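You operate a simulated robot arm through the tools that you are given. There is no shell and no other tool. Be economical: measure what you need, move in short steps, check, and stop when the job is done.

The job below is to be done with a simulated robot arm. You get a single attempt, and the scene is never put back.

Task
Put the scrub pad to soak in the yellow tub.
Fine: fill the jug to LOW with the blue button and tip it into the tub; the jug ends on the dish rack, the pad lies wet in the tub; spill nothing.
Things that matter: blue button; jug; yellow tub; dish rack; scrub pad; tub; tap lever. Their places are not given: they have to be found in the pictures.

Only the result counts: the job must be done as asked and must still hold three seconds after the hand-in. Knocking over, shifting, dropping, spilling or breaking anything else fails it.

Robot
A 6-joint arm with a two-finger parallel gripper, fixed in place. Base frame: the origin is at the foot of the arm, x ahead of it, y to its left, z up. Lengths are in mm, angles in rad, forces in N, time in s.
Its first joint turns from -2.897 to 2.897 rad. Payload 4.1 kg.
The TCP is the grasp point between the finger pads, 23 mm short of the fingertips. In the tool frame z runs along the fingers and y along their closing line. Largest opening 94 mm; finger width 38, thickness 10; the body of the gripper, 54 by 96 mm, starts 39 mm behind the TCP.
Orientation is that of the tool frame in the base frame, as a unit quaternion [w, x, y, z]. With the fingers straight down and closing along the base's y, the tool's x points along the base's -x, its y along +y and its z along -z.

Tools
- The arm moves only by the tool arm_command. Its argument "targets" is a list of rows, each an object of numbers (a shift or turn left out is 0, a gripper value left out holds the last): "tx", "ty", "tz": the shift along the tool's x, y, z in mm; "wx", "wy", "wz": the turn, a rotation vector about the tool's x, y, z in degrees. In form: [{"tx": .., "ty": .., "tz": .., "wx": .., "wy": .., "wz": ..}, ...]. A call has 1 to 10 rows; each row shifts and turns the commanded pose from where the row before left it, along the tool's axes as they then stand. "claw" is the opening, from 0 (shut) to 1 (fully open), set as the call begins (left out, the last holds). Each row takes 0.2 s and may step no farther than 50 mm and 0.15 rad from the row before; otherwise, or with a gripper value out of range, the whole call is refused. Where a pose cannot be reached the arm comes as near as it can. A force on the tool above 40 N (or 10 N above the force at the start of the call, whichever is more), or a blocked arm, ends the call early, and 0.2 s more pass. Each finger travels about 45 mm/s and halts on what it meets, pressing with about 44 N; the grip force reading is that of the motor and also rises with nothing between the fingers. The clock runs only during rows and for 0.2 s after the last one: add rows that do not move to give the fingers time. It gives the time, the measured TCP pose, the force on the tool (base axes), the opening and the grip force at its end, in the units of the frame above (readings bear some noise), and new pictures: "pictures" is both (left out), scene, wrist or none.
- Cameras (640 x 400 px; columns grow to the right, rows downward): "scene" is fixed at [47.3, 500.7, 1470.1]; the picture's right is [-0.37, -0.93, 0.00], its down [-0.59, 0.24, -0.77] and it looks along [0.71, -0.29, -0.64] (base axes); focal length 306 px, centre (320, 200). "wrist" rides on the gripper at [-39, 0, -44] in the tool frame; the picture's right is [0.00, -1.00, 0.00], its down [0.97, 0.00, -0.24] and it looks along [0.24, 0.00, 0.97] (tool axes); focal length 218 px, centre (320, 200).
- slide_trunk(by): slides the trunk up (or, below 0, down) by that many mm; the arm rides with it, the base frame stays. It gives what a move gives, with no picture.
- pixel_to_xyz(camera, pixels): there is no depth. For up to 12 entries [column, row, z] of the newest picture of that camera ("zoom" is the newest enlarged one), the place [x, y] in the base frame at which the ray of that pixel passes the height z, good to about 2 mm. It takes no simulated time.
- enlarge(camera, box): a new picture of the part [left, top, right, bottom] of that camera's present view, enlarged. It takes no simulated time.
- finish_job(): hands the job in; it is judged then, once.

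Work in short steps. Measure before you move; look again where a grasp or a placing could have gone wrong, and mend it. You have 80 turns and 120 pictures in all, those below and enlarged ones among them. Open the gripper and draw the arm clear of the work before you hand the job in, unless the task says otherwise; then end with one line.

The tools are called as a command line: name --argument value ..., lists and objects as JSON in quotes. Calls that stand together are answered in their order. arm_command: Moves the arm, as the interface text tells. Its arguments: {"type":"object","properties":{"targets":{"type":"array","items":{"type":"object","properties":{"tx":{"type":"number"},"ty":{"type":"number"},"tz":{"type":"number"},"wx":{"type":"number"},"wy":{"type":"number"},"wz":{"type":"number"}}}},"claw":{"type":"number"},"pictures":{"type":"string","enum":["both","scene","wrist","none"]}},"required":["targets"]} The other tools are called the same way: slide_trunk (by) slides the trunk up or down; pixel_to_xyz (camera, pixels) gives the place at which the rays of pixels pass given heights; enlarge (camera, box) takes an enlarged picture of a part of a camera's view; finish_job () hands the job in.

At the start:

```text
time: 0.0
tool_pos: [291.2, 163.9, 1237.0]
tcp_rot: [0.0, 0.0, 1.0, 0.0]
force: [0.5, -1.1, -0.4]
finger_gap: 94.0
grasp_force: 0.1
trunk travel left (down, up): [-525.0, 65.0]
```

scene: 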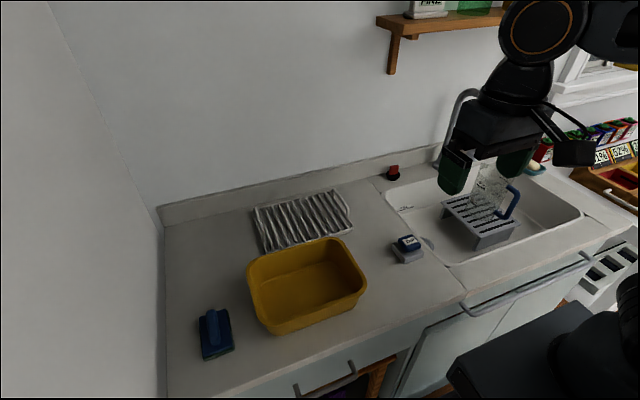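
wrist: 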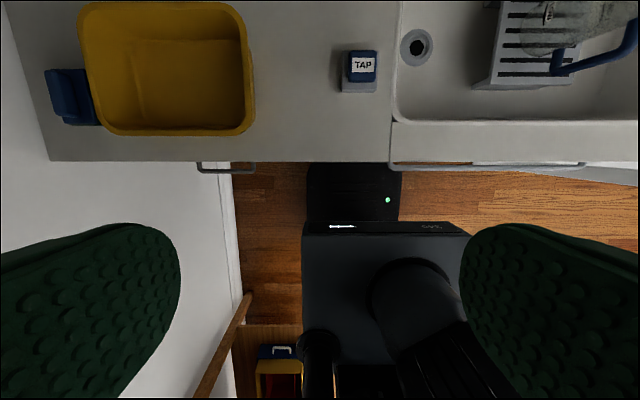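

The scene shows the tub near (307,285), the pad at (215,333), the rack at (300,220), the blue button at (407,247) and the jug in the sink at (490,195). I'll enlarge these areas.

enlarge --camera "scene" --box '[370, 80, 610, 270]'

enlarge --camera "scene" --box '[160, 180, 440, 370]'

pixel_to_xyz --camera "scene" --pixels '[[407, 240, 850], [215, 333, 840], [252, 210, 830], [340, 190, 830], [355, 230, 830], [265, 252, 830], [248, 270, 900], [343, 240, 900], [366, 285, 900], [272, 330, 900]]'

```text
2.11 times, centred on (490, 175) of scene
```

zoom: 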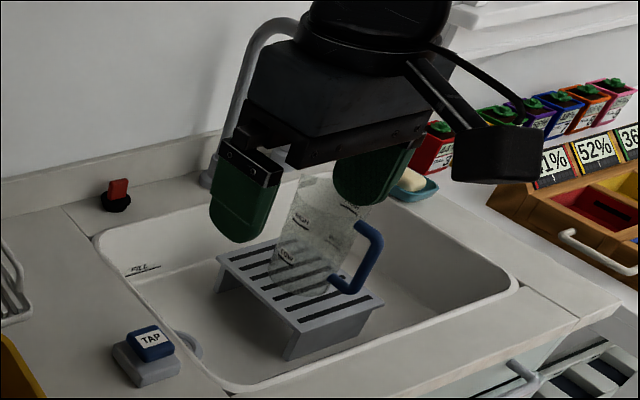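

```text
2.11 times, centred on (300, 275) of scene
```

zoom: 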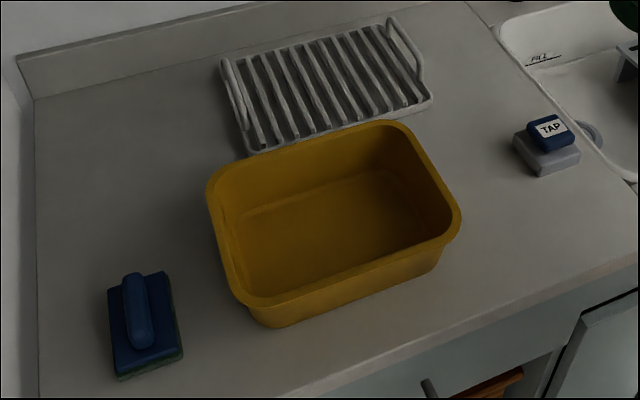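

```text
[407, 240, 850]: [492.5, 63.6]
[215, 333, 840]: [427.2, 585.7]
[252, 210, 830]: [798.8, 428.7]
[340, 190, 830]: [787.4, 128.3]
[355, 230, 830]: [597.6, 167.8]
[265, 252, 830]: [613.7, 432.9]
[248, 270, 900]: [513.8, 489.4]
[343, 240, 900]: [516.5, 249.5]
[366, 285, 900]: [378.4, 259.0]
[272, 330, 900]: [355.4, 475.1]
```

The arm hides part of the sink. I'll move the hand right over the sink so the wrist camera sees it from above.

arm_command --targets '[{"ty": -45}, {"ty": -45}, {"ty": -45}, {"ty": -45}, {"ty": -45, "tx": -20}, {"ty": -45, "tx": -20}, {"ty": -25, "tx": -20}]'

```text
time: 1.6
tool_pos: [349.9, -131.1, 1236.6]
tcp_rot: [0.0, -0.001, 1.0, -0.001]
force: [-0.7, 0.2, -0.2]
finger_gap: 94.1
grasp_force: 0.0
trunk travel left (down, up): [-525.0, 65.0]
```

scene: 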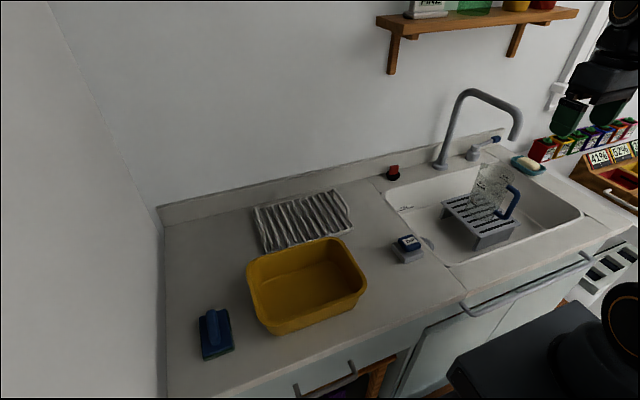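
wrist: 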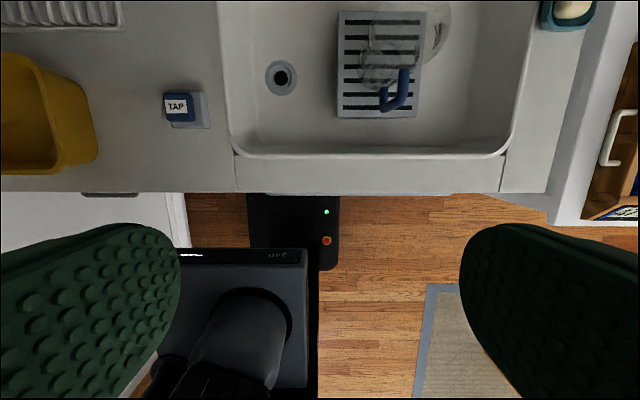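

Now the jug is in clear view of both cameras. I'll enlarge it, the tap and the red object.

enlarge --camera "scene" --box '[430, 80, 550, 260]'

enlarge --camera "wrist" --box '[310, 0, 480, 130]'

enlarge --camera "scene" --box '[370, 150, 470, 270]'

```text
2.22 times, centred on (490, 170) of scene
```

zoom: 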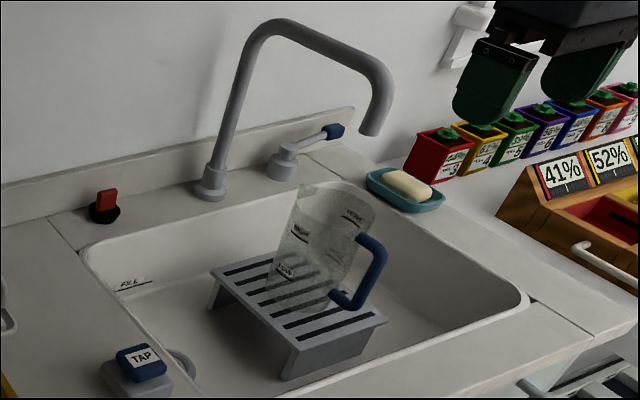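

```text
3.08 times, centred on (395, 65) of wrist
```

zoom: 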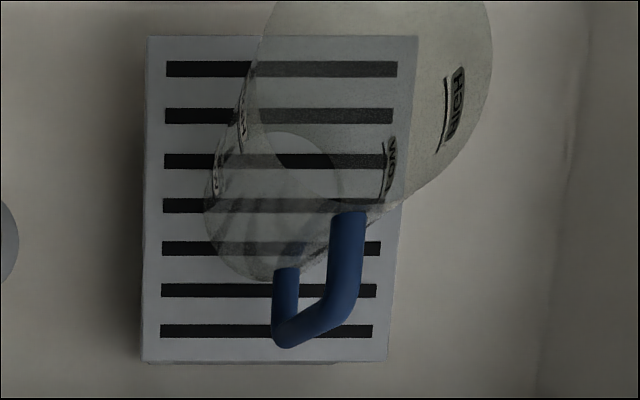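

```text
3.33 times, centred on (420, 210) of scene
```

zoom: 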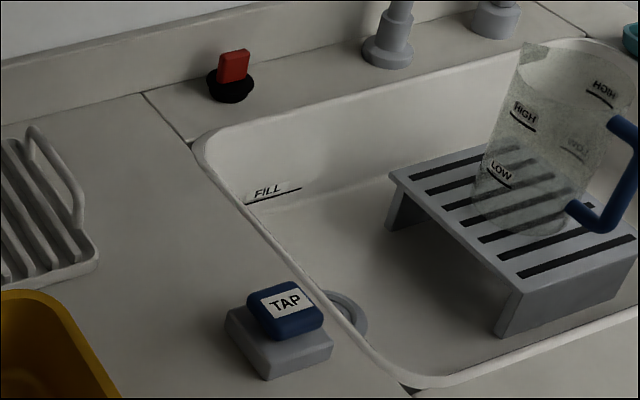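

I'll triangulate the jug, the stand, the spout and the button from both cameras at several heights.

pixel_to_xyz --camera "wrist" --pixels '[[380.4, 66.6, 720], [380.4, 66.6, 760], [380.4, 66.6, 800], [413, 29, 860], [413, 29, 900], [180, 107, 850], [339, 118, 760], [424, 13, 760], [339, 13, 760], [390, 98, 800], [390, 98, 840]]'

pixel_to_xyz --camera "scene" --pixels '[[481, 210.5, 720], [481, 210.5, 760], [481, 210.5, 800], [496.8, 174.5, 860], [496.8, 174.5, 900], [439, 166, 817], [512.5, 141, 1000], [512.5, 141, 1050], [512.5, 141, 950], [408, 238, 850], [478, 250, 760], [442, 203, 760]]'

```text
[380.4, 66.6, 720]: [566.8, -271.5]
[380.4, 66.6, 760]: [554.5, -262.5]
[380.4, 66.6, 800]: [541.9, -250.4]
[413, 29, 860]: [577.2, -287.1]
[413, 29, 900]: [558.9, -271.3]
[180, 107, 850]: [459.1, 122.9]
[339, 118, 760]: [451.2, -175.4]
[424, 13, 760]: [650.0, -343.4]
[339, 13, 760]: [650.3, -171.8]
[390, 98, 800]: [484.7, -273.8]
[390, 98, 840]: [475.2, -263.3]
```

```text
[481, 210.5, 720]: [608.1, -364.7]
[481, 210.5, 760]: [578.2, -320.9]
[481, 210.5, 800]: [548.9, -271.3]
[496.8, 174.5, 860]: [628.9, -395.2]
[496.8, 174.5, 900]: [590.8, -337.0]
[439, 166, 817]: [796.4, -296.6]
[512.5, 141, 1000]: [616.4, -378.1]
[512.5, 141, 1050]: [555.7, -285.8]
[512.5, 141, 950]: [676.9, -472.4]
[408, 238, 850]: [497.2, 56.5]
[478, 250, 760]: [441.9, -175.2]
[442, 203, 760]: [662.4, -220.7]
```

The rays for the button disagree at z=850, so the counter may be higher than 817. I'll check with counter features: the seam end, sink corners, and the button.

enlarge --camera "wrist" --box '[130, 60, 290, 200]'

enlarge --camera "scene" --box '[380, 200, 540, 320]'

```text
2.86 times, centred on (210, 130) of wrist
```

zoom: 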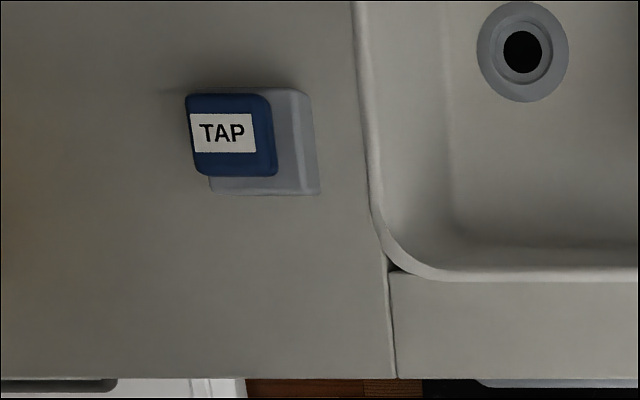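

```text
3.33 times, centred on (460, 260) of scene
```

zoom: 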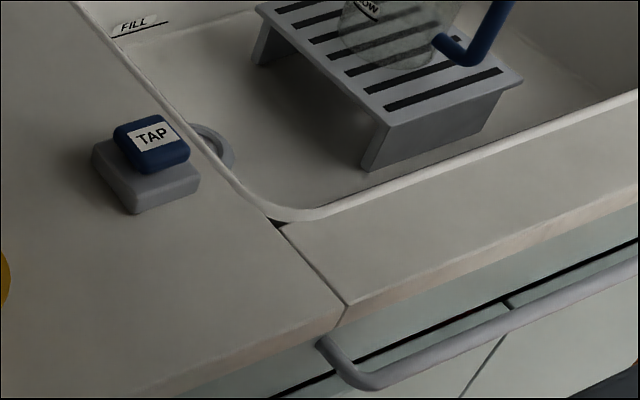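

Triangulating with both cameras:
- Counter top at z≈860.
- Button top at about (450, 99, 902).
- Jug axis at about (532, -246), z 818–963.
- Jug handle bar at x≈452, y≈-246, z 860–950, facing the robot.
- Spout above the jug.

I'll close the gripper and go over the button.

arm_command --targets '[{"ty": 45, "tx": -10}, {"ty": 45, "tx": -20}, {"ty": 45, "tx": -20}, {"ty": 45, "tx": -20}, {"ty": 45, "tx": -20}, {"ty": 5, "tx": -10, "tz": 45}, {"tz": 48}, {"tz": 48}, {"tz": 48}, {"tz": 40}]' --claw 0

```text
time: 3.8
tool_pos: [451.5, 98.6, 1007.2]
tcp_rot: [0.001, 0.0, 1.0, 0.0]
force: [-0.9, -1.0, 0.0]
finger_gap: 0.2
grasp_force: 42.3
trunk travel left (down, up): [-525.0, 65.0]
```

scene: 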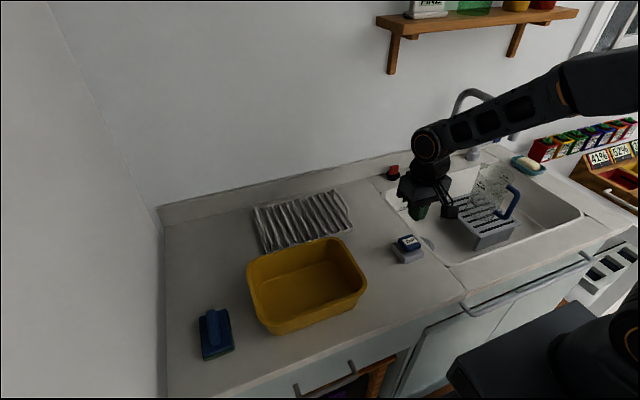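
wrist: 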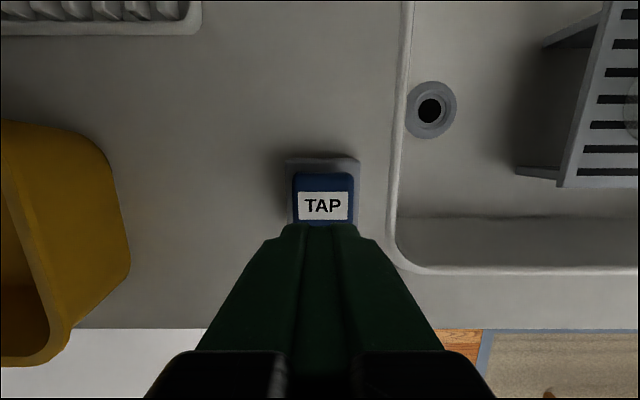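

The button is well aligned in the wrist view at (323,200), and the jug is still visible in the scene at (490,195). I'll come down so the tips are just above the button.

arm_command --targets '[{"tz": 35, "tx": -4}, {"tz": 30}]'

```text
time: 4.4
tool_pos: [454.1, 95.6, 942.3]
tcp_rot: [-0.001, -0.001, 1.0, 0.0]
force: [0.5, -0.3, -0.9]
finger_gap: 0.1
grasp_force: 42.1
trunk travel left (down, up): [-525.0, 65.0]
```

scene: 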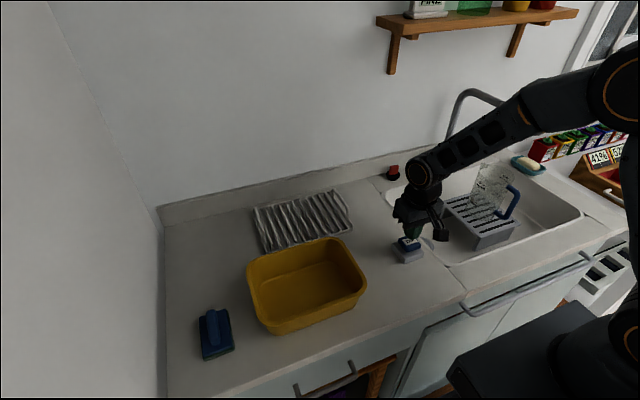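
wrist: 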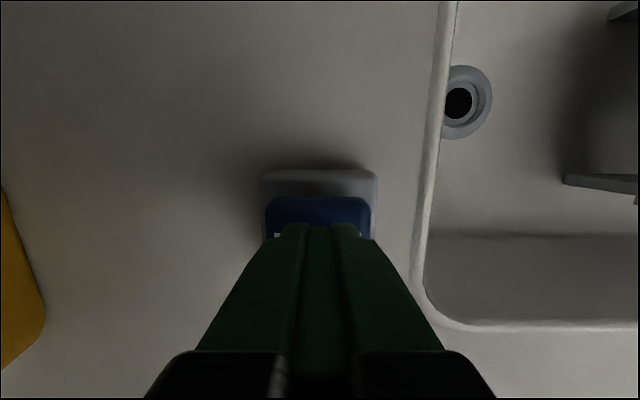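

Tips are at about z=919 and the jug stays visible. I'll press briefly and lift in the same call, then look at the jug.

arm_command --targets '[{"tz": 14}, {"tz": 8}, {"tz": -22}]' --pictures "scene"

enlarge --camera "scene" --box '[440, 90, 560, 260]'

```text
time: 5.2
tool_pos: [454.2, 99.7, 942.0]
tcp_rot: [-0.001, 0.0, 1.0, 0.0]
force: [0.4, -0.1, -0.3]
finger_gap: 0.2
grasp_force: 42.4
trunk travel left (down, up): [-525.0, 65.0]
```

scene: 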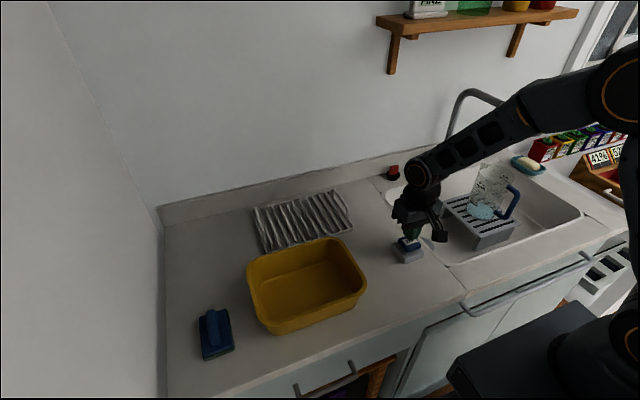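

```text
2.35 times, centred on (500, 175) of scene
```

zoom: 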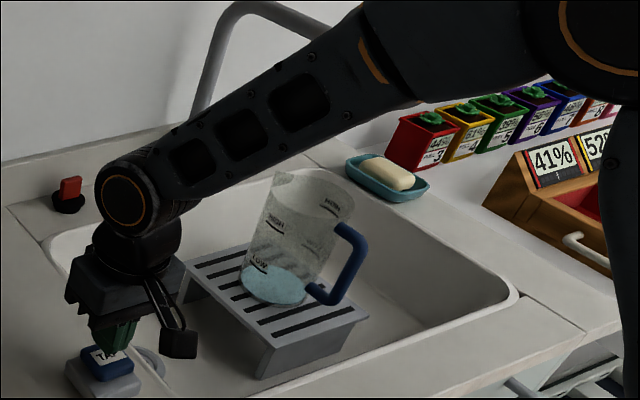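

Water is in the jug, a little under LOW, and no stream is visible. I'll idle one row to see if the level still rises.

arm_command --targets '[{"tz": 0}]' --pictures "none"

enlarge --camera "scene" --box '[465, 150, 525, 230]'

```text
time: 5.6
tool_pos: [453.6, 99.5, 940.6]
tcp_rot: [0.0, 0.0, 1.0, 0.0]
force: [0.0, 0.2, 0.1]
finger_gap: 0.0
grasp_force: 42.6
trunk travel left (down, up): [-525.0, 65.0]
```

```text
5.00 times, centred on (495, 190) of scene
```

zoom: 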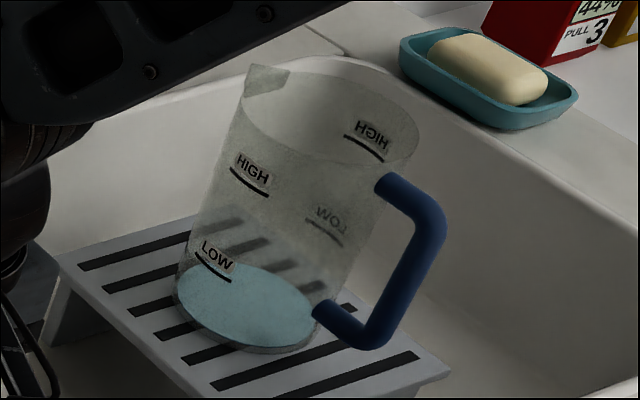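

Flow stops on release. The LOW marks on near and far sides, (213,267) and (325,233), put the target surface centre at about (269,251). The water centre is now about (245,307), so roughly a fifth of the way. I'll press again, holding slightly longer.

arm_command --targets '[{"tz": 14}, {"tz": 8}, {"tz": 0}, {"tz": -22}]' --pictures "none"

enlarge --camera "scene" --box '[465, 150, 525, 230]'

```text
time: 6.6
tool_pos: [453.7, 98.6, 942.9]
tcp_rot: [0.0, 0.0, 1.0, 0.0]
force: [-0.2, 1.2, 0.4]
finger_gap: 0.1
grasp_force: 42.2
trunk travel left (down, up): [-525.0, 65.0]
```

```text
5.00 times, centred on (495, 190) of scene
```

zoom: 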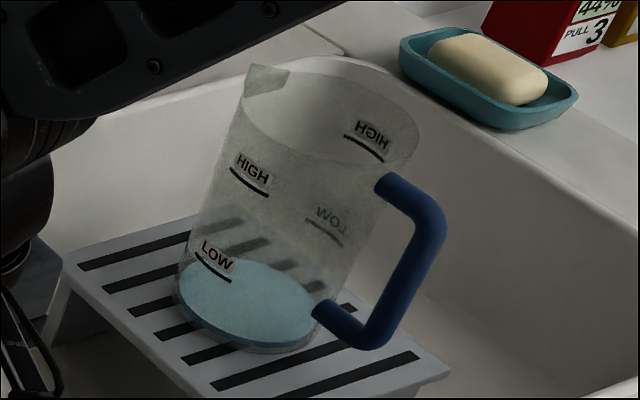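

The level rose only about 5 px, to a centre near (247,302). I'll hold for about 1 s.

arm_command --targets '[{"tz": 14}, {"tz": 8}, {"tz": 0}, {"tz": 0}, {"tz": 0}, {"tz": 0}, {"tz": 0}, {"tz": -22}]' --pictures "none"

enlarge --camera "scene" --box '[465, 150, 525, 230]'

```text
time: 8.4
tool_pos: [454.0, 98.7, 942.7]
tcp_rot: [-0.001, -0.001, 1.0, 0.0]
force: [-0.4, -1.3, 0.2]
finger_gap: 0.0
grasp_force: 42.4
trunk travel left (down, up): [-525.0, 65.0]
```

```text
5.00 times, centred on (495, 190) of scene
```

zoom: 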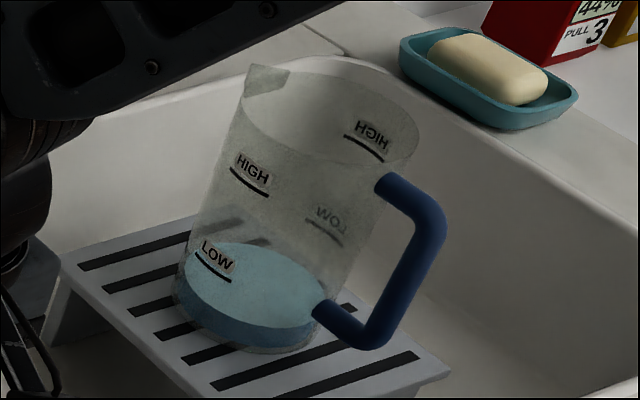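

The surface centre is now about (252,285), with the target near 251. The rate is about 15 px/s, so I'll hold 7 idle rows (about 23 px).

arm_command --targets '[{"tz": 14}, {"tz": 8}, {"tz": 0}, {"tz": 0}, {"tz": 0}, {"tz": 0}, {"tz": 0}, {"tz": 0}, {"tz": 0}, {"tz": -22}]' --pictures "none"

enlarge --camera "scene" --box '[465, 150, 525, 230]'

```text
time: 10.6
tool_pos: [455.4, 99.4, 942.9]
tcp_rot: [0.0, -0.001, 1.0, 0.001]
force: [-0.7, -0.1, -0.6]
finger_gap: 0.1
grasp_force: 42.7
trunk travel left (down, up): [-525.0, 65.0]
```

```text
5.00 times, centred on (495, 190) of scene
```

zoom: 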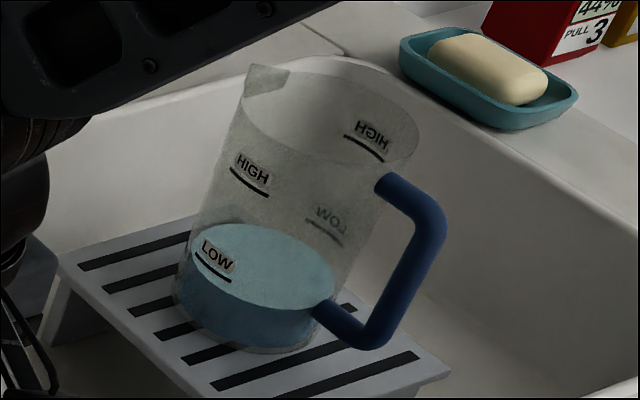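

The surface centre is about (261,266). The near edge at column 213 is about 20 px below the LOW line, and the far edge about 15 px below. I'll hold 5 idle rows.

arm_command --targets '[{"tz": 14}, {"tz": 8}, {"tz": 0}, {"tz": 0}, {"tz": 0}, {"tz": 0}, {"tz": 0}, {"tz": -22}]' --pictures "none"

enlarge --camera "scene" --box '[465, 150, 525, 230]'

```text
time: 12.4
tool_pos: [454.1, 99.4, 940.3]
tcp_rot: [-0.001, 0.001, 1.0, 0.0]
force: [0.5, -0.8, -0.5]
finger_gap: 0.4
grasp_force: 42.0
trunk travel left (down, up): [-525.0, 65.0]
```

```text
5.00 times, centred on (495, 190) of scene
```

zoom: 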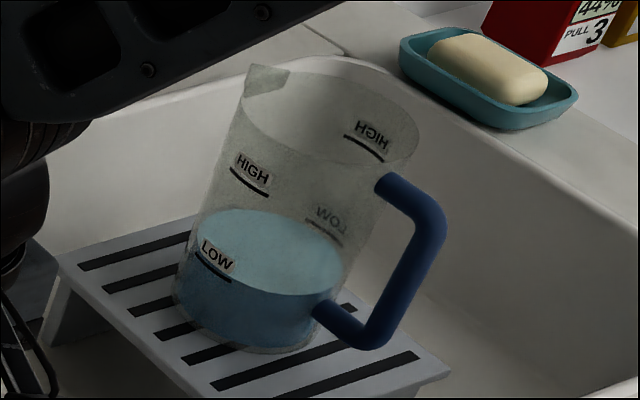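

Very near LOW. I'll look closer.

enlarge --camera "scene" --box '[480, 186, 512, 214]'

```text
14.29 times, centred on (496, 200) of scene
```

zoom: 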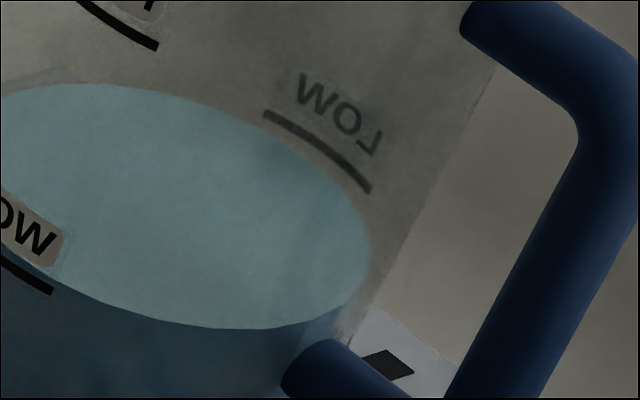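

The level sits at LOW within about 1–2 mm: centre (268,251), mark midpoint (269,251). Next I'll lift off the button and travel to a spot in front of the jug handle, opening the fingers.

arm_command --targets '[{"tz": -45}, {"tz": -45}, {"tz": -45, "tx": 16}, {"ty": -46, "tx": 18}, {"ty": -46, "tx": 18}, {"ty": -46, "tx": 18}, {"ty": -46, "tx": 18}, {"ty": -46, "tx": 18}, {"ty": -46, "tx": 15}, {"ty": -46, "tx": 0}]' --claw 0.6 --pictures "none"

arm_command --targets '[{"ty": -23, "wy": -7.5}, {"wy": -7.5}, {"wy": -7.5}, {"wy": -7.5}, {"wy": -7.5}, {"wy": -7.5}, {"wy": -7.5}, {"wy": -7.5}]'

```text
time: 14.6
tool_pos: [335.1, -221.3, 1075.8]
tcp_rot: [0.0, -0.001, 1.0, 0.0]
force: [0.0, -0.6, -0.6]
finger_gap: 56.5
grasp_force: 0.1
trunk travel left (down, up): [-525.0, 65.0]
```

```text
time: 16.4
tool_pos: [333.7, -245.9, 1076.4]
tcp_rot: [0.501, 0.0, 0.866, 0.0]
force: [-0.5, 0.1, -0.5]
finger_gap: 56.0
grasp_force: 0.0
trunk travel left (down, up): [-525.0, 65.0]
```

scene: 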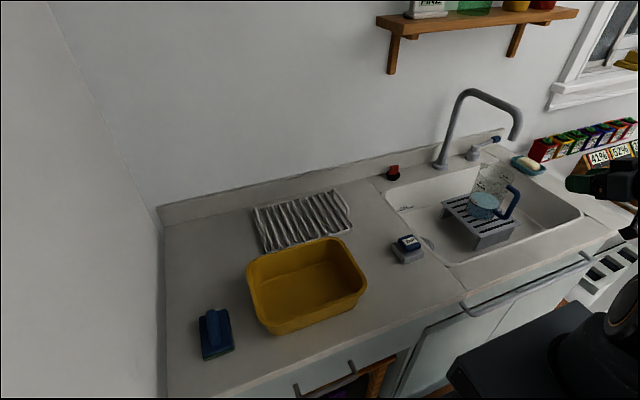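
wrist: 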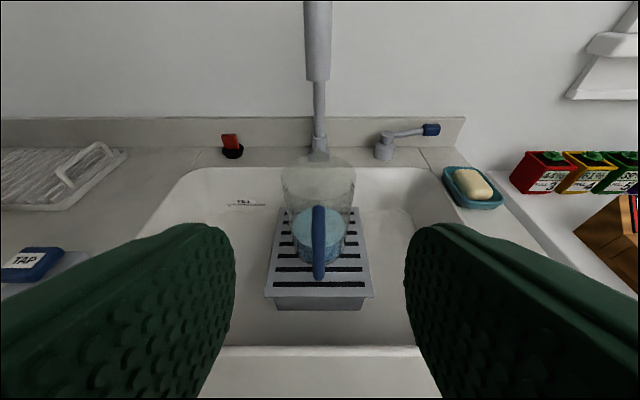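

The handle is centred between the fingers at column 318, and the spout is right above the jug. I'll line up along the tool axis and advance to about 45 mm short of the handle.

arm_command --targets '[{"tx": 42}, {"tx": 42.5}, {"tz": 45}, {"tz": 45}, {"tz": 44}]'

enlarge --camera "scene" --box '[440, 130, 580, 260]'

```text
time: 17.6
tool_pos: [410.3, -246.8, 939.4]
tcp_rot: [0.5, -0.001, 0.866, 0.0]
force: [-0.1, -0.6, -0.1]
finger_gap: 56.4
grasp_force: 0.1
trunk travel left (down, up): [-525.0, 65.0]
```

scene: 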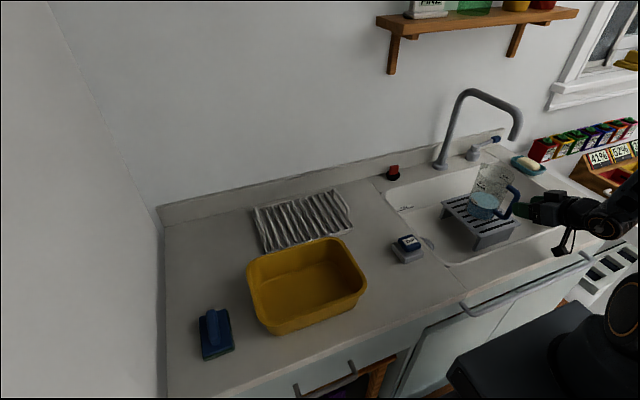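
wrist: 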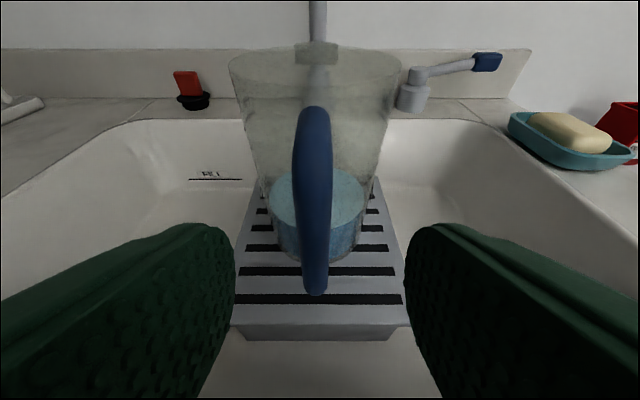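

```text
3.08 times, centred on (510, 195) of scene
```

zoom: 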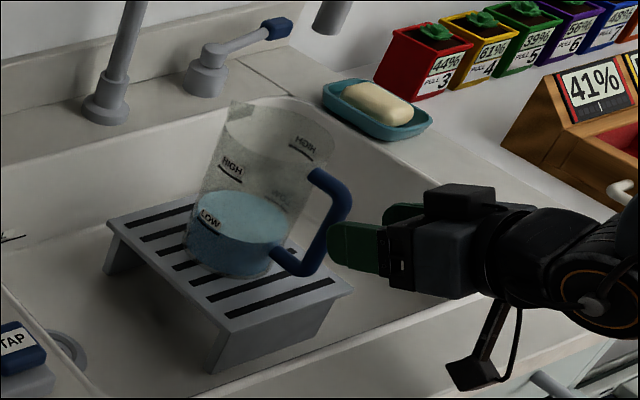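

The arm carries a bracket on the tool's +x side that hangs to about z=860–885. Going further at 30° pitch could touch the counter. I'll steepen the tool by 20° (to 50° below horizontal) before advancing onto the handle.

arm_command --targets '[{"wy": 7}, {"wy": 7}, {"wy": 6}, {"tx": -6, "tz": 10}]'

enlarge --camera "scene" --box '[440, 130, 580, 260]'

```text
time: 18.6
tool_pos: [420.0, -247.1, 934.3]
tcp_rot: [0.342, -0.001, 0.94, 0.0]
force: [1.4, 0.0, 1.3]
finger_gap: 56.7
grasp_force: 0.0
trunk travel left (down, up): [-525.0, 65.0]
```

scene: 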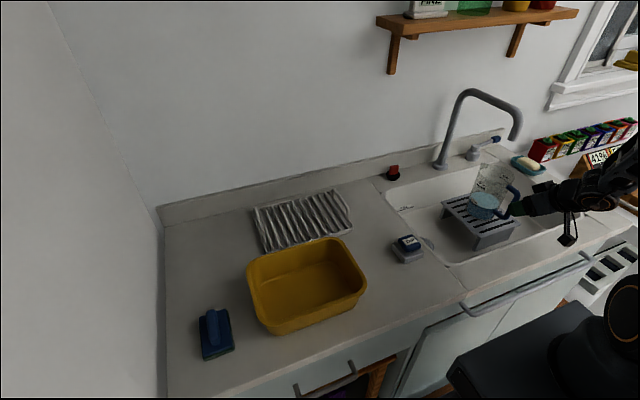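
wrist: 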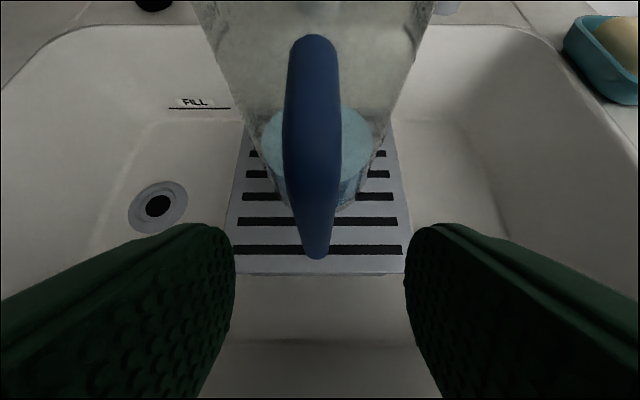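

```text
3.08 times, centred on (510, 195) of scene
```

zoom: 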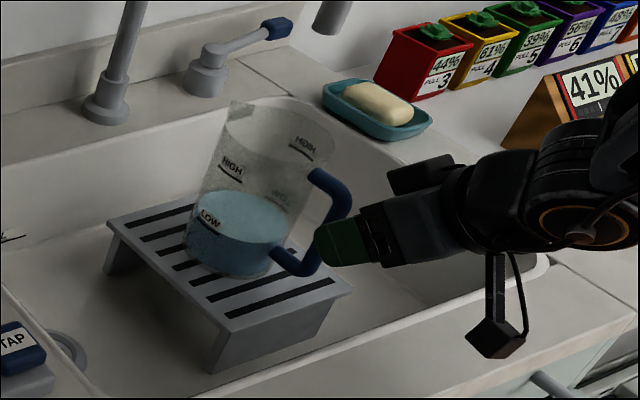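

The bracket is clear now. The handle is about 3 mm left of centre (column 314). I'll shift 2.5 mm and advance the last 31 mm.

arm_command --targets '[{"ty": 2.5, "tx": -4, "tz": 11}, {"tx": -4, "tz": 10}, {"tz": 10}]'

enlarge --camera "scene" --box '[440, 130, 580, 260]'

```text
time: 19.4
tool_pos: [445.7, -243.8, 915.2]
tcp_rot: [0.341, 0.0, 0.94, 0.0]
force: [-0.9, 0.0, -0.1]
finger_gap: 56.4
grasp_force: 0.1
trunk travel left (down, up): [-525.0, 65.0]
```

scene: 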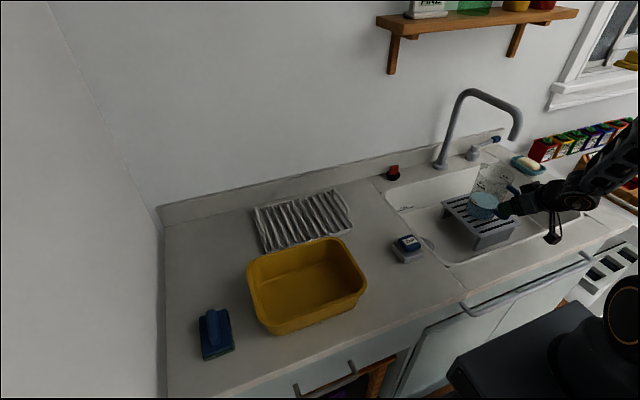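
wrist: 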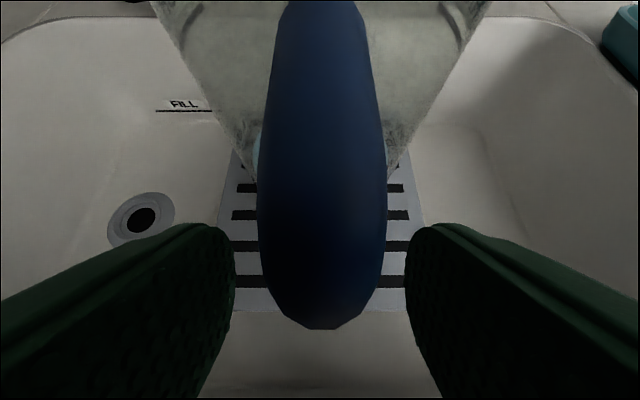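

```text
3.08 times, centred on (510, 195) of scene
```

zoom: 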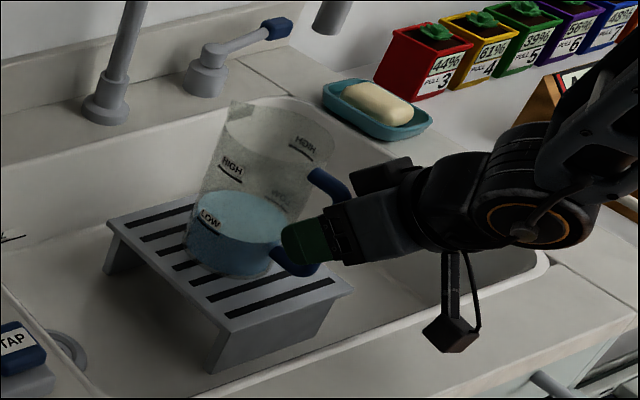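

The handle bar sits centred between the fingers at column 322. I'll close the gripper.

arm_command --targets '[{}, {}, {}, {}]' --claw 0

enlarge --camera "scene" --box '[440, 130, 580, 260]'

```text
time: 20.4
tool_pos: [445.0, -244.1, 915.4]
tcp_rot: [0.343, 0.0, 0.939, 0.0]
force: [0.7, 0.7, 0.1]
finger_gap: 14.4
grasp_force: 44.1
trunk travel left (down, up): [-525.0, 65.0]
```

scene: 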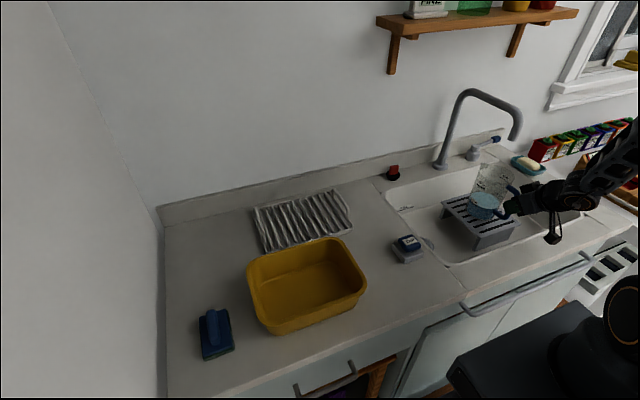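
wrist: 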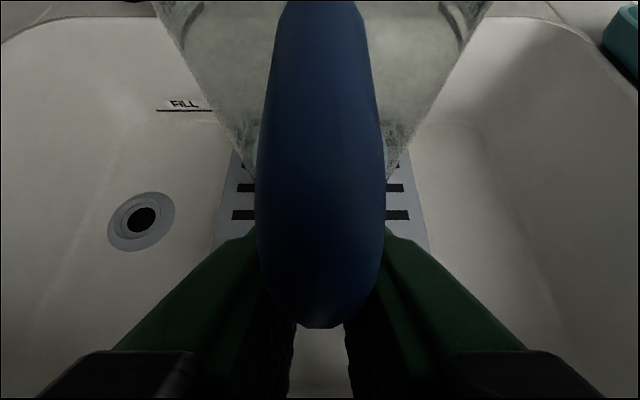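

```text
3.08 times, centred on (510, 195) of scene
```

zoom: 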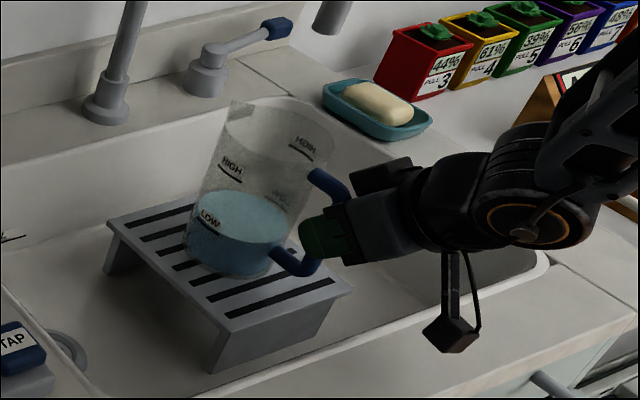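

Gripped, with a 14.4 mm gap on the handle. I'll lift gently straight up by 60 mm.

arm_command --targets '[{"tx": -6.4, "tz": -7.7}, {"tx": -9.6, "tz": -11.5}, {"tx": -9.6, "tz": -11.5}, {"tx": -9.6, "tz": -11.5}, {"tx": -3.2, "tz": -3.8}]'

enlarge --camera "scene" --box '[440, 130, 580, 260]'

```text
time: 21.6
tool_pos: [444.3, -244.2, 974.1]
tcp_rot: [0.341, 0.0, 0.94, 0.0]
force: [-1.3, 1.0, -3.3]
finger_gap: 14.5
grasp_force: 43.8
trunk travel left (down, up): [-525.0, 65.0]
```

scene: 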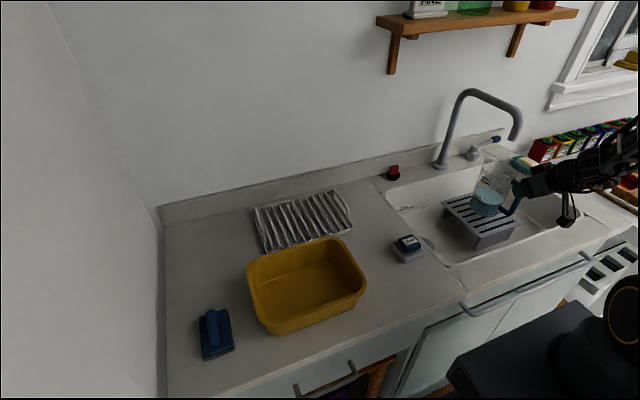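
wrist: 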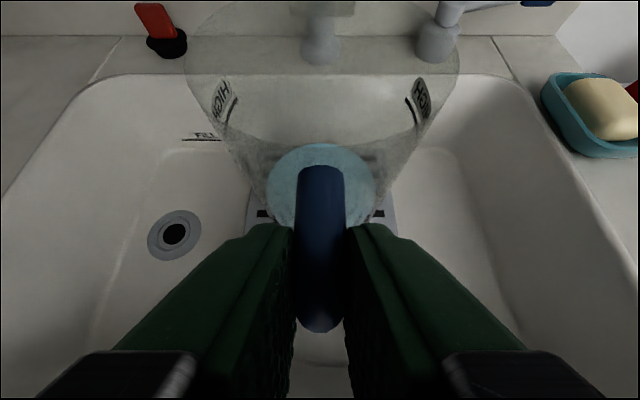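

```text
3.08 times, centred on (510, 195) of scene
```

zoom: 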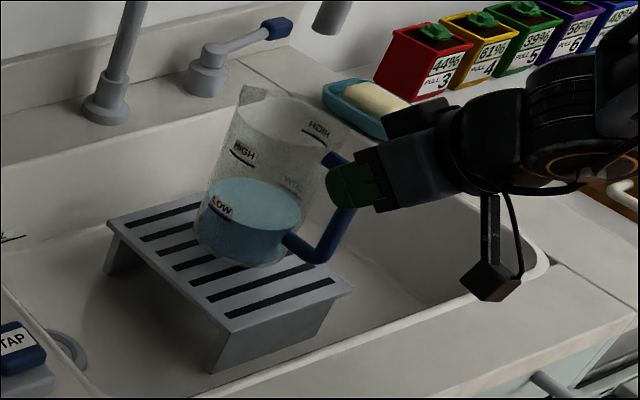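

The jug came up but seems to have slipped down relative to the fingers: the handle top was level with row 0 in the wrist view and is now at row 165. I'll wait one row to see whether it is still slipping.

arm_command --targets '[{}, {}]' --pictures "wrist"

enlarge --camera "scene" --box '[450, 150, 550, 250]'

```text
time: 22.2
tool_pos: [444.0, -243.8, 974.2]
tcp_rot: [0.342, 0.0, 0.94, 0.0]
force: [0.3, 0.6, -3.7]
finger_gap: 14.4
grasp_force: 44.1
trunk travel left (down, up): [-525.0, 65.0]
```

wrist: 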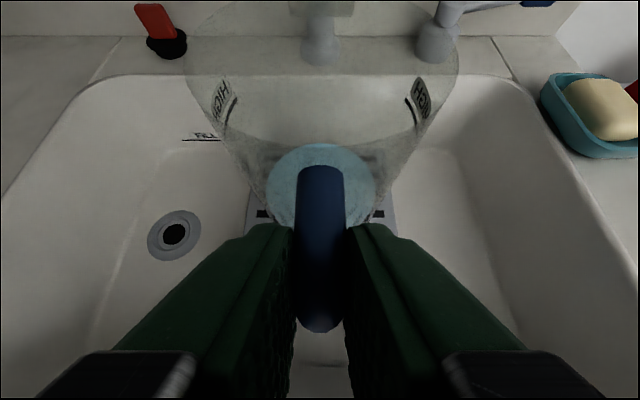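

```text
4.00 times, centred on (500, 200) of scene
```

zoom: 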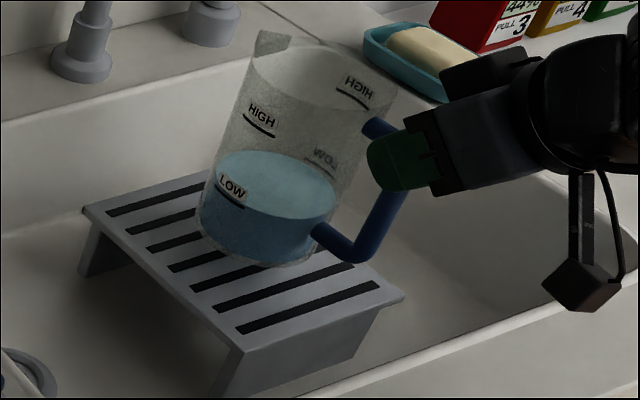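

It is stable now. I'll lift another 20 mm slowly and check whether the jug follows the fingers.

arm_command --targets '[{"tx": -3.2, "tz": -3.8}, {"tx": -3.2, "tz": -3.8}, {"tx": -3.2, "tz": -3.8}, {"tx": -3.2, "tz": -3.8}]' --pictures "wrist"

enlarge --camera "scene" --box '[450, 150, 550, 250]'

```text
time: 23.2
tool_pos: [446.0, -244.1, 994.4]
tcp_rot: [0.342, 0.0, 0.94, 0.0]
force: [-0.5, 0.1, -3.5]
finger_gap: 14.5
grasp_force: 43.9
trunk travel left (down, up): [-525.0, 65.0]
```

wrist: 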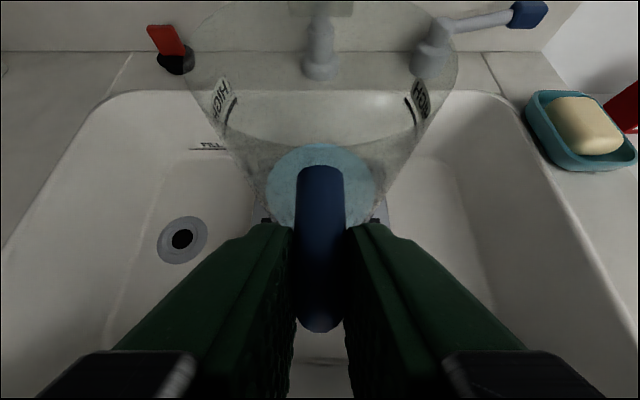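

```text
4.00 times, centred on (500, 200) of scene
```

zoom: 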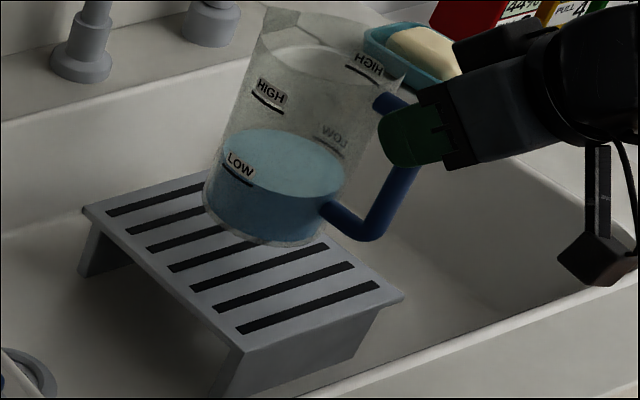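

The jug now follows rigidly: it looks identical in the wrist view and is lifted clear of the stand. I'll retract 90 mm from under the spout, then rise about 95 mm so it clears the button and tub rim.

arm_command --targets '[{"tx": 6, "tz": -5}, {"tx": 11.5, "tz": -9.6}, {"tx": 14, "tz": -11.8}, {"tx": 14, "tz": -11.8}, {"tx": 14, "tz": -11.8}, {"tx": 9.5, "tz": -7.9}, {"tx": -9.6, "tz": -11.5}, {"tx": -16, "tz": -19.2}, {"tx": -16, "tz": -19.2}, {"tx": -19.5, "tz": -22.9}]'

```text
time: 25.4
tool_pos: [353.3, -243.2, 1089.9]
tcp_rot: [0.342, 0.0, 0.94, 0.001]
force: [-1.0, -0.2, -4.8]
finger_gap: 14.5
grasp_force: 43.8
trunk travel left (down, up): [-525.0, 65.0]
```

scene: 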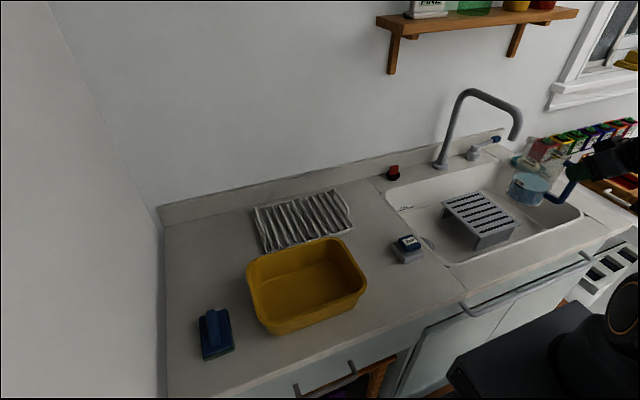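
wrist: 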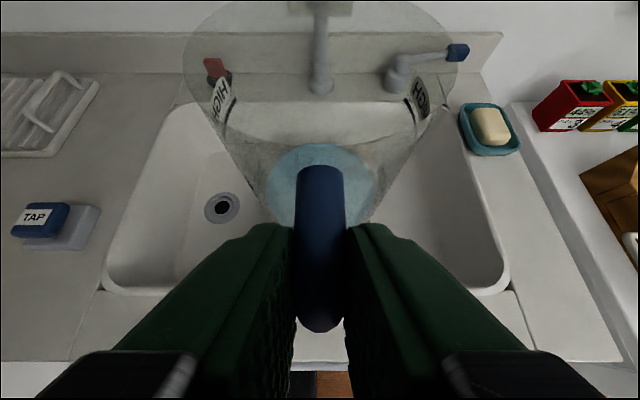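

The jug is still held. I'll move left along +y, ramping up gently.

arm_command --targets '[{"ty": 12}, {"ty": 22}, {"ty": 32}, {"ty": 36}, {"ty": 36}, {"ty": 36}, {"ty": 36}, {"ty": 36}, {"ty": 36}, {"ty": 32}]' --pictures "none"

arm_command --targets '[{"ty": 32}, {"ty": 34}, {"ty": 36}, {"ty": 36}, {"ty": 36}, {"ty": 36}, {"ty": 36}, {"ty": 30}, {"ty": 22}, {"ty": 12}]'

```text
time: 27.6
tool_pos: [380.7, 60.0, 1108.1]
tcp_rot: [0.342, -0.001, 0.94, -0.001]
force: [-0.6, -0.1, -4.7]
finger_gap: 14.4
grasp_force: 43.9
out of reach, approached as far as the arm can: row 5, 6, 7, 8
trunk travel left (down, up): [-525.0, 65.0]
```

```text
time: 29.8
tool_pos: [381.0, 370.8, 1109.0]
tcp_rot: [0.342, 0.0, 0.94, 0.0]
force: [-0.4, -1.6, -4.3]
finger_gap: 14.5
grasp_force: 43.9
trunk travel left (down, up): [-525.0, 65.0]
```

scene: 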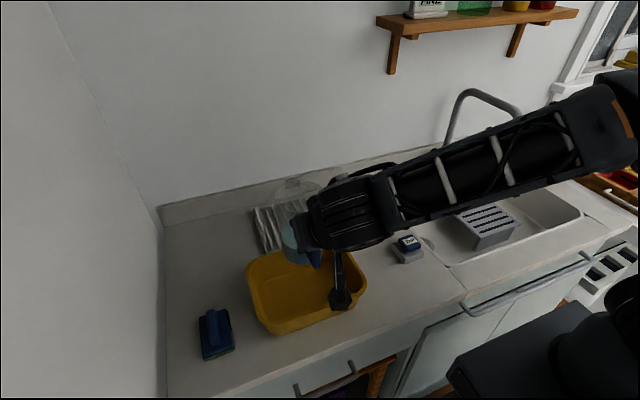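
wrist: 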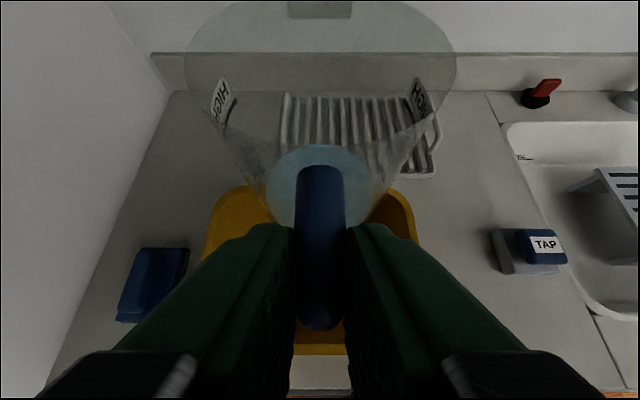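

From this view the tub rim spans about x 344–523, y 257–512 at z≈920, with its centre at (433,385). I'll place the jug over it at TCP about (352,385,1075), then begin tilting sideways toward +y, 28° first.

arm_command --targets '[{"tx": 15, "ty": 5, "tz": 2.4}, {"tx": 15, "ty": 5, "tz": 2.5}, {"tx": 14, "ty": 4, "tz": 2.5}, {"wx": 3, "wz": -2.5}, {"wx": 5.36, "wz": -4.5}, {"wx": 5.36, "wz": -4.5}, {"wx": 5.36, "wz": -4.5}]'

```text
time: 31.4
tool_pos: [351.3, 385.4, 1075.7]
tcp_rot: [0.334, -0.074, 0.917, -0.204]
force: [0.4, 0.5, -4.4]
finger_gap: 14.5
grasp_force: 44.0
trunk travel left (down, up): [-525.0, 65.0]
```

scene: 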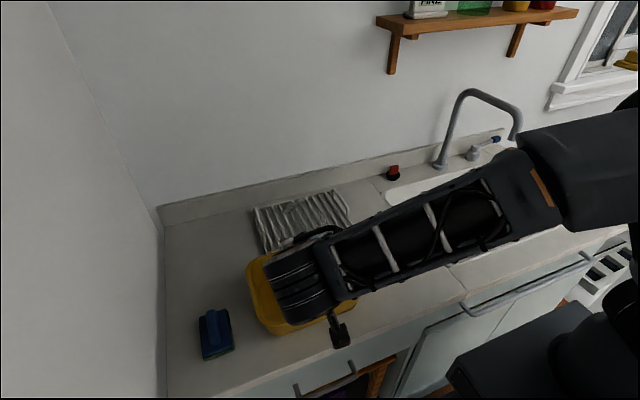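
wrist: 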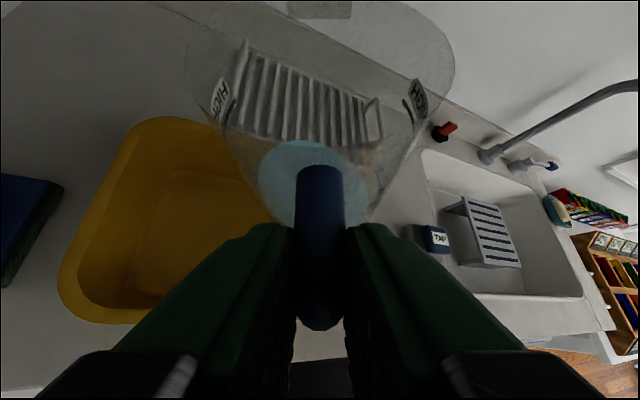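

The tilt is about 25° toward +y over the tub and the grip is stable. I'll tilt to about 46° (before water can flow), then lower about 65 mm.

arm_command --targets '[{"wx": 5.36, "wz": -4.5}, {"wx": 5.36, "wz": -4.5}, {"wx": 5.36, "wz": -4.5}, {"tx": 9.7, "ty": 15.6, "tz": 11.55}, {"tx": 9.7, "ty": 15.6, "tz": 11.55}, {"tx": 9.7, "ty": 15.6, "tz": 11.55}]'

enlarge --camera "scene" --box '[220, 190, 380, 360]'

```text
time: 32.8
tool_pos: [352.7, 384.5, 1008.4]
tcp_rot: [0.315, -0.134, 0.865, -0.367]
force: [0.0, 2.0, -2.9]
finger_gap: 14.8
grasp_force: 43.5
trunk travel left (down, up): [-525.0, 65.0]
```

scene: 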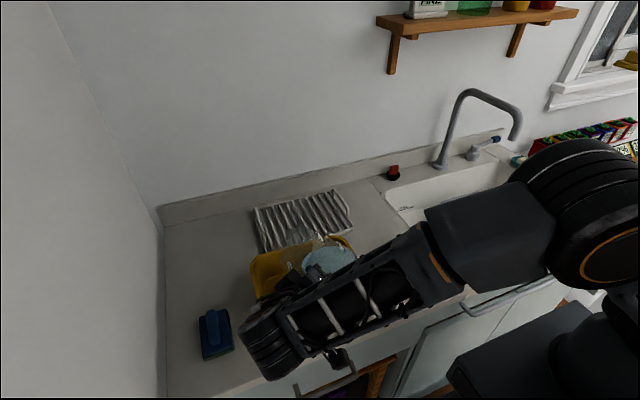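
wrist: 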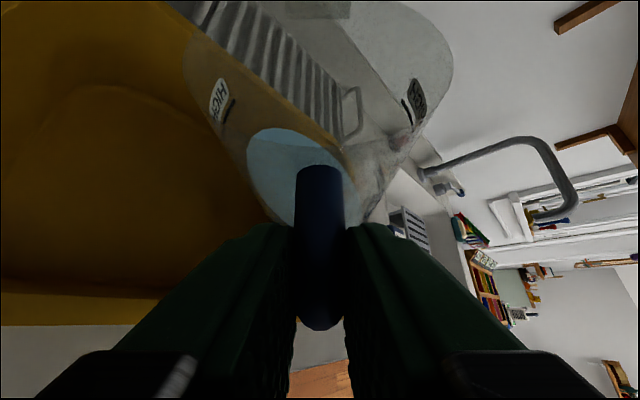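

```text
2.35 times, centred on (300, 275) of scene
```

zoom: 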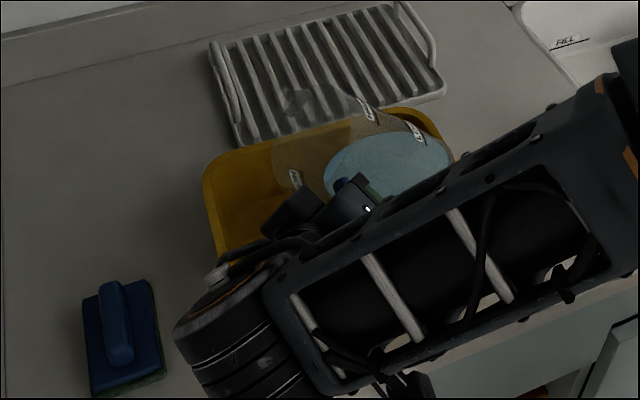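

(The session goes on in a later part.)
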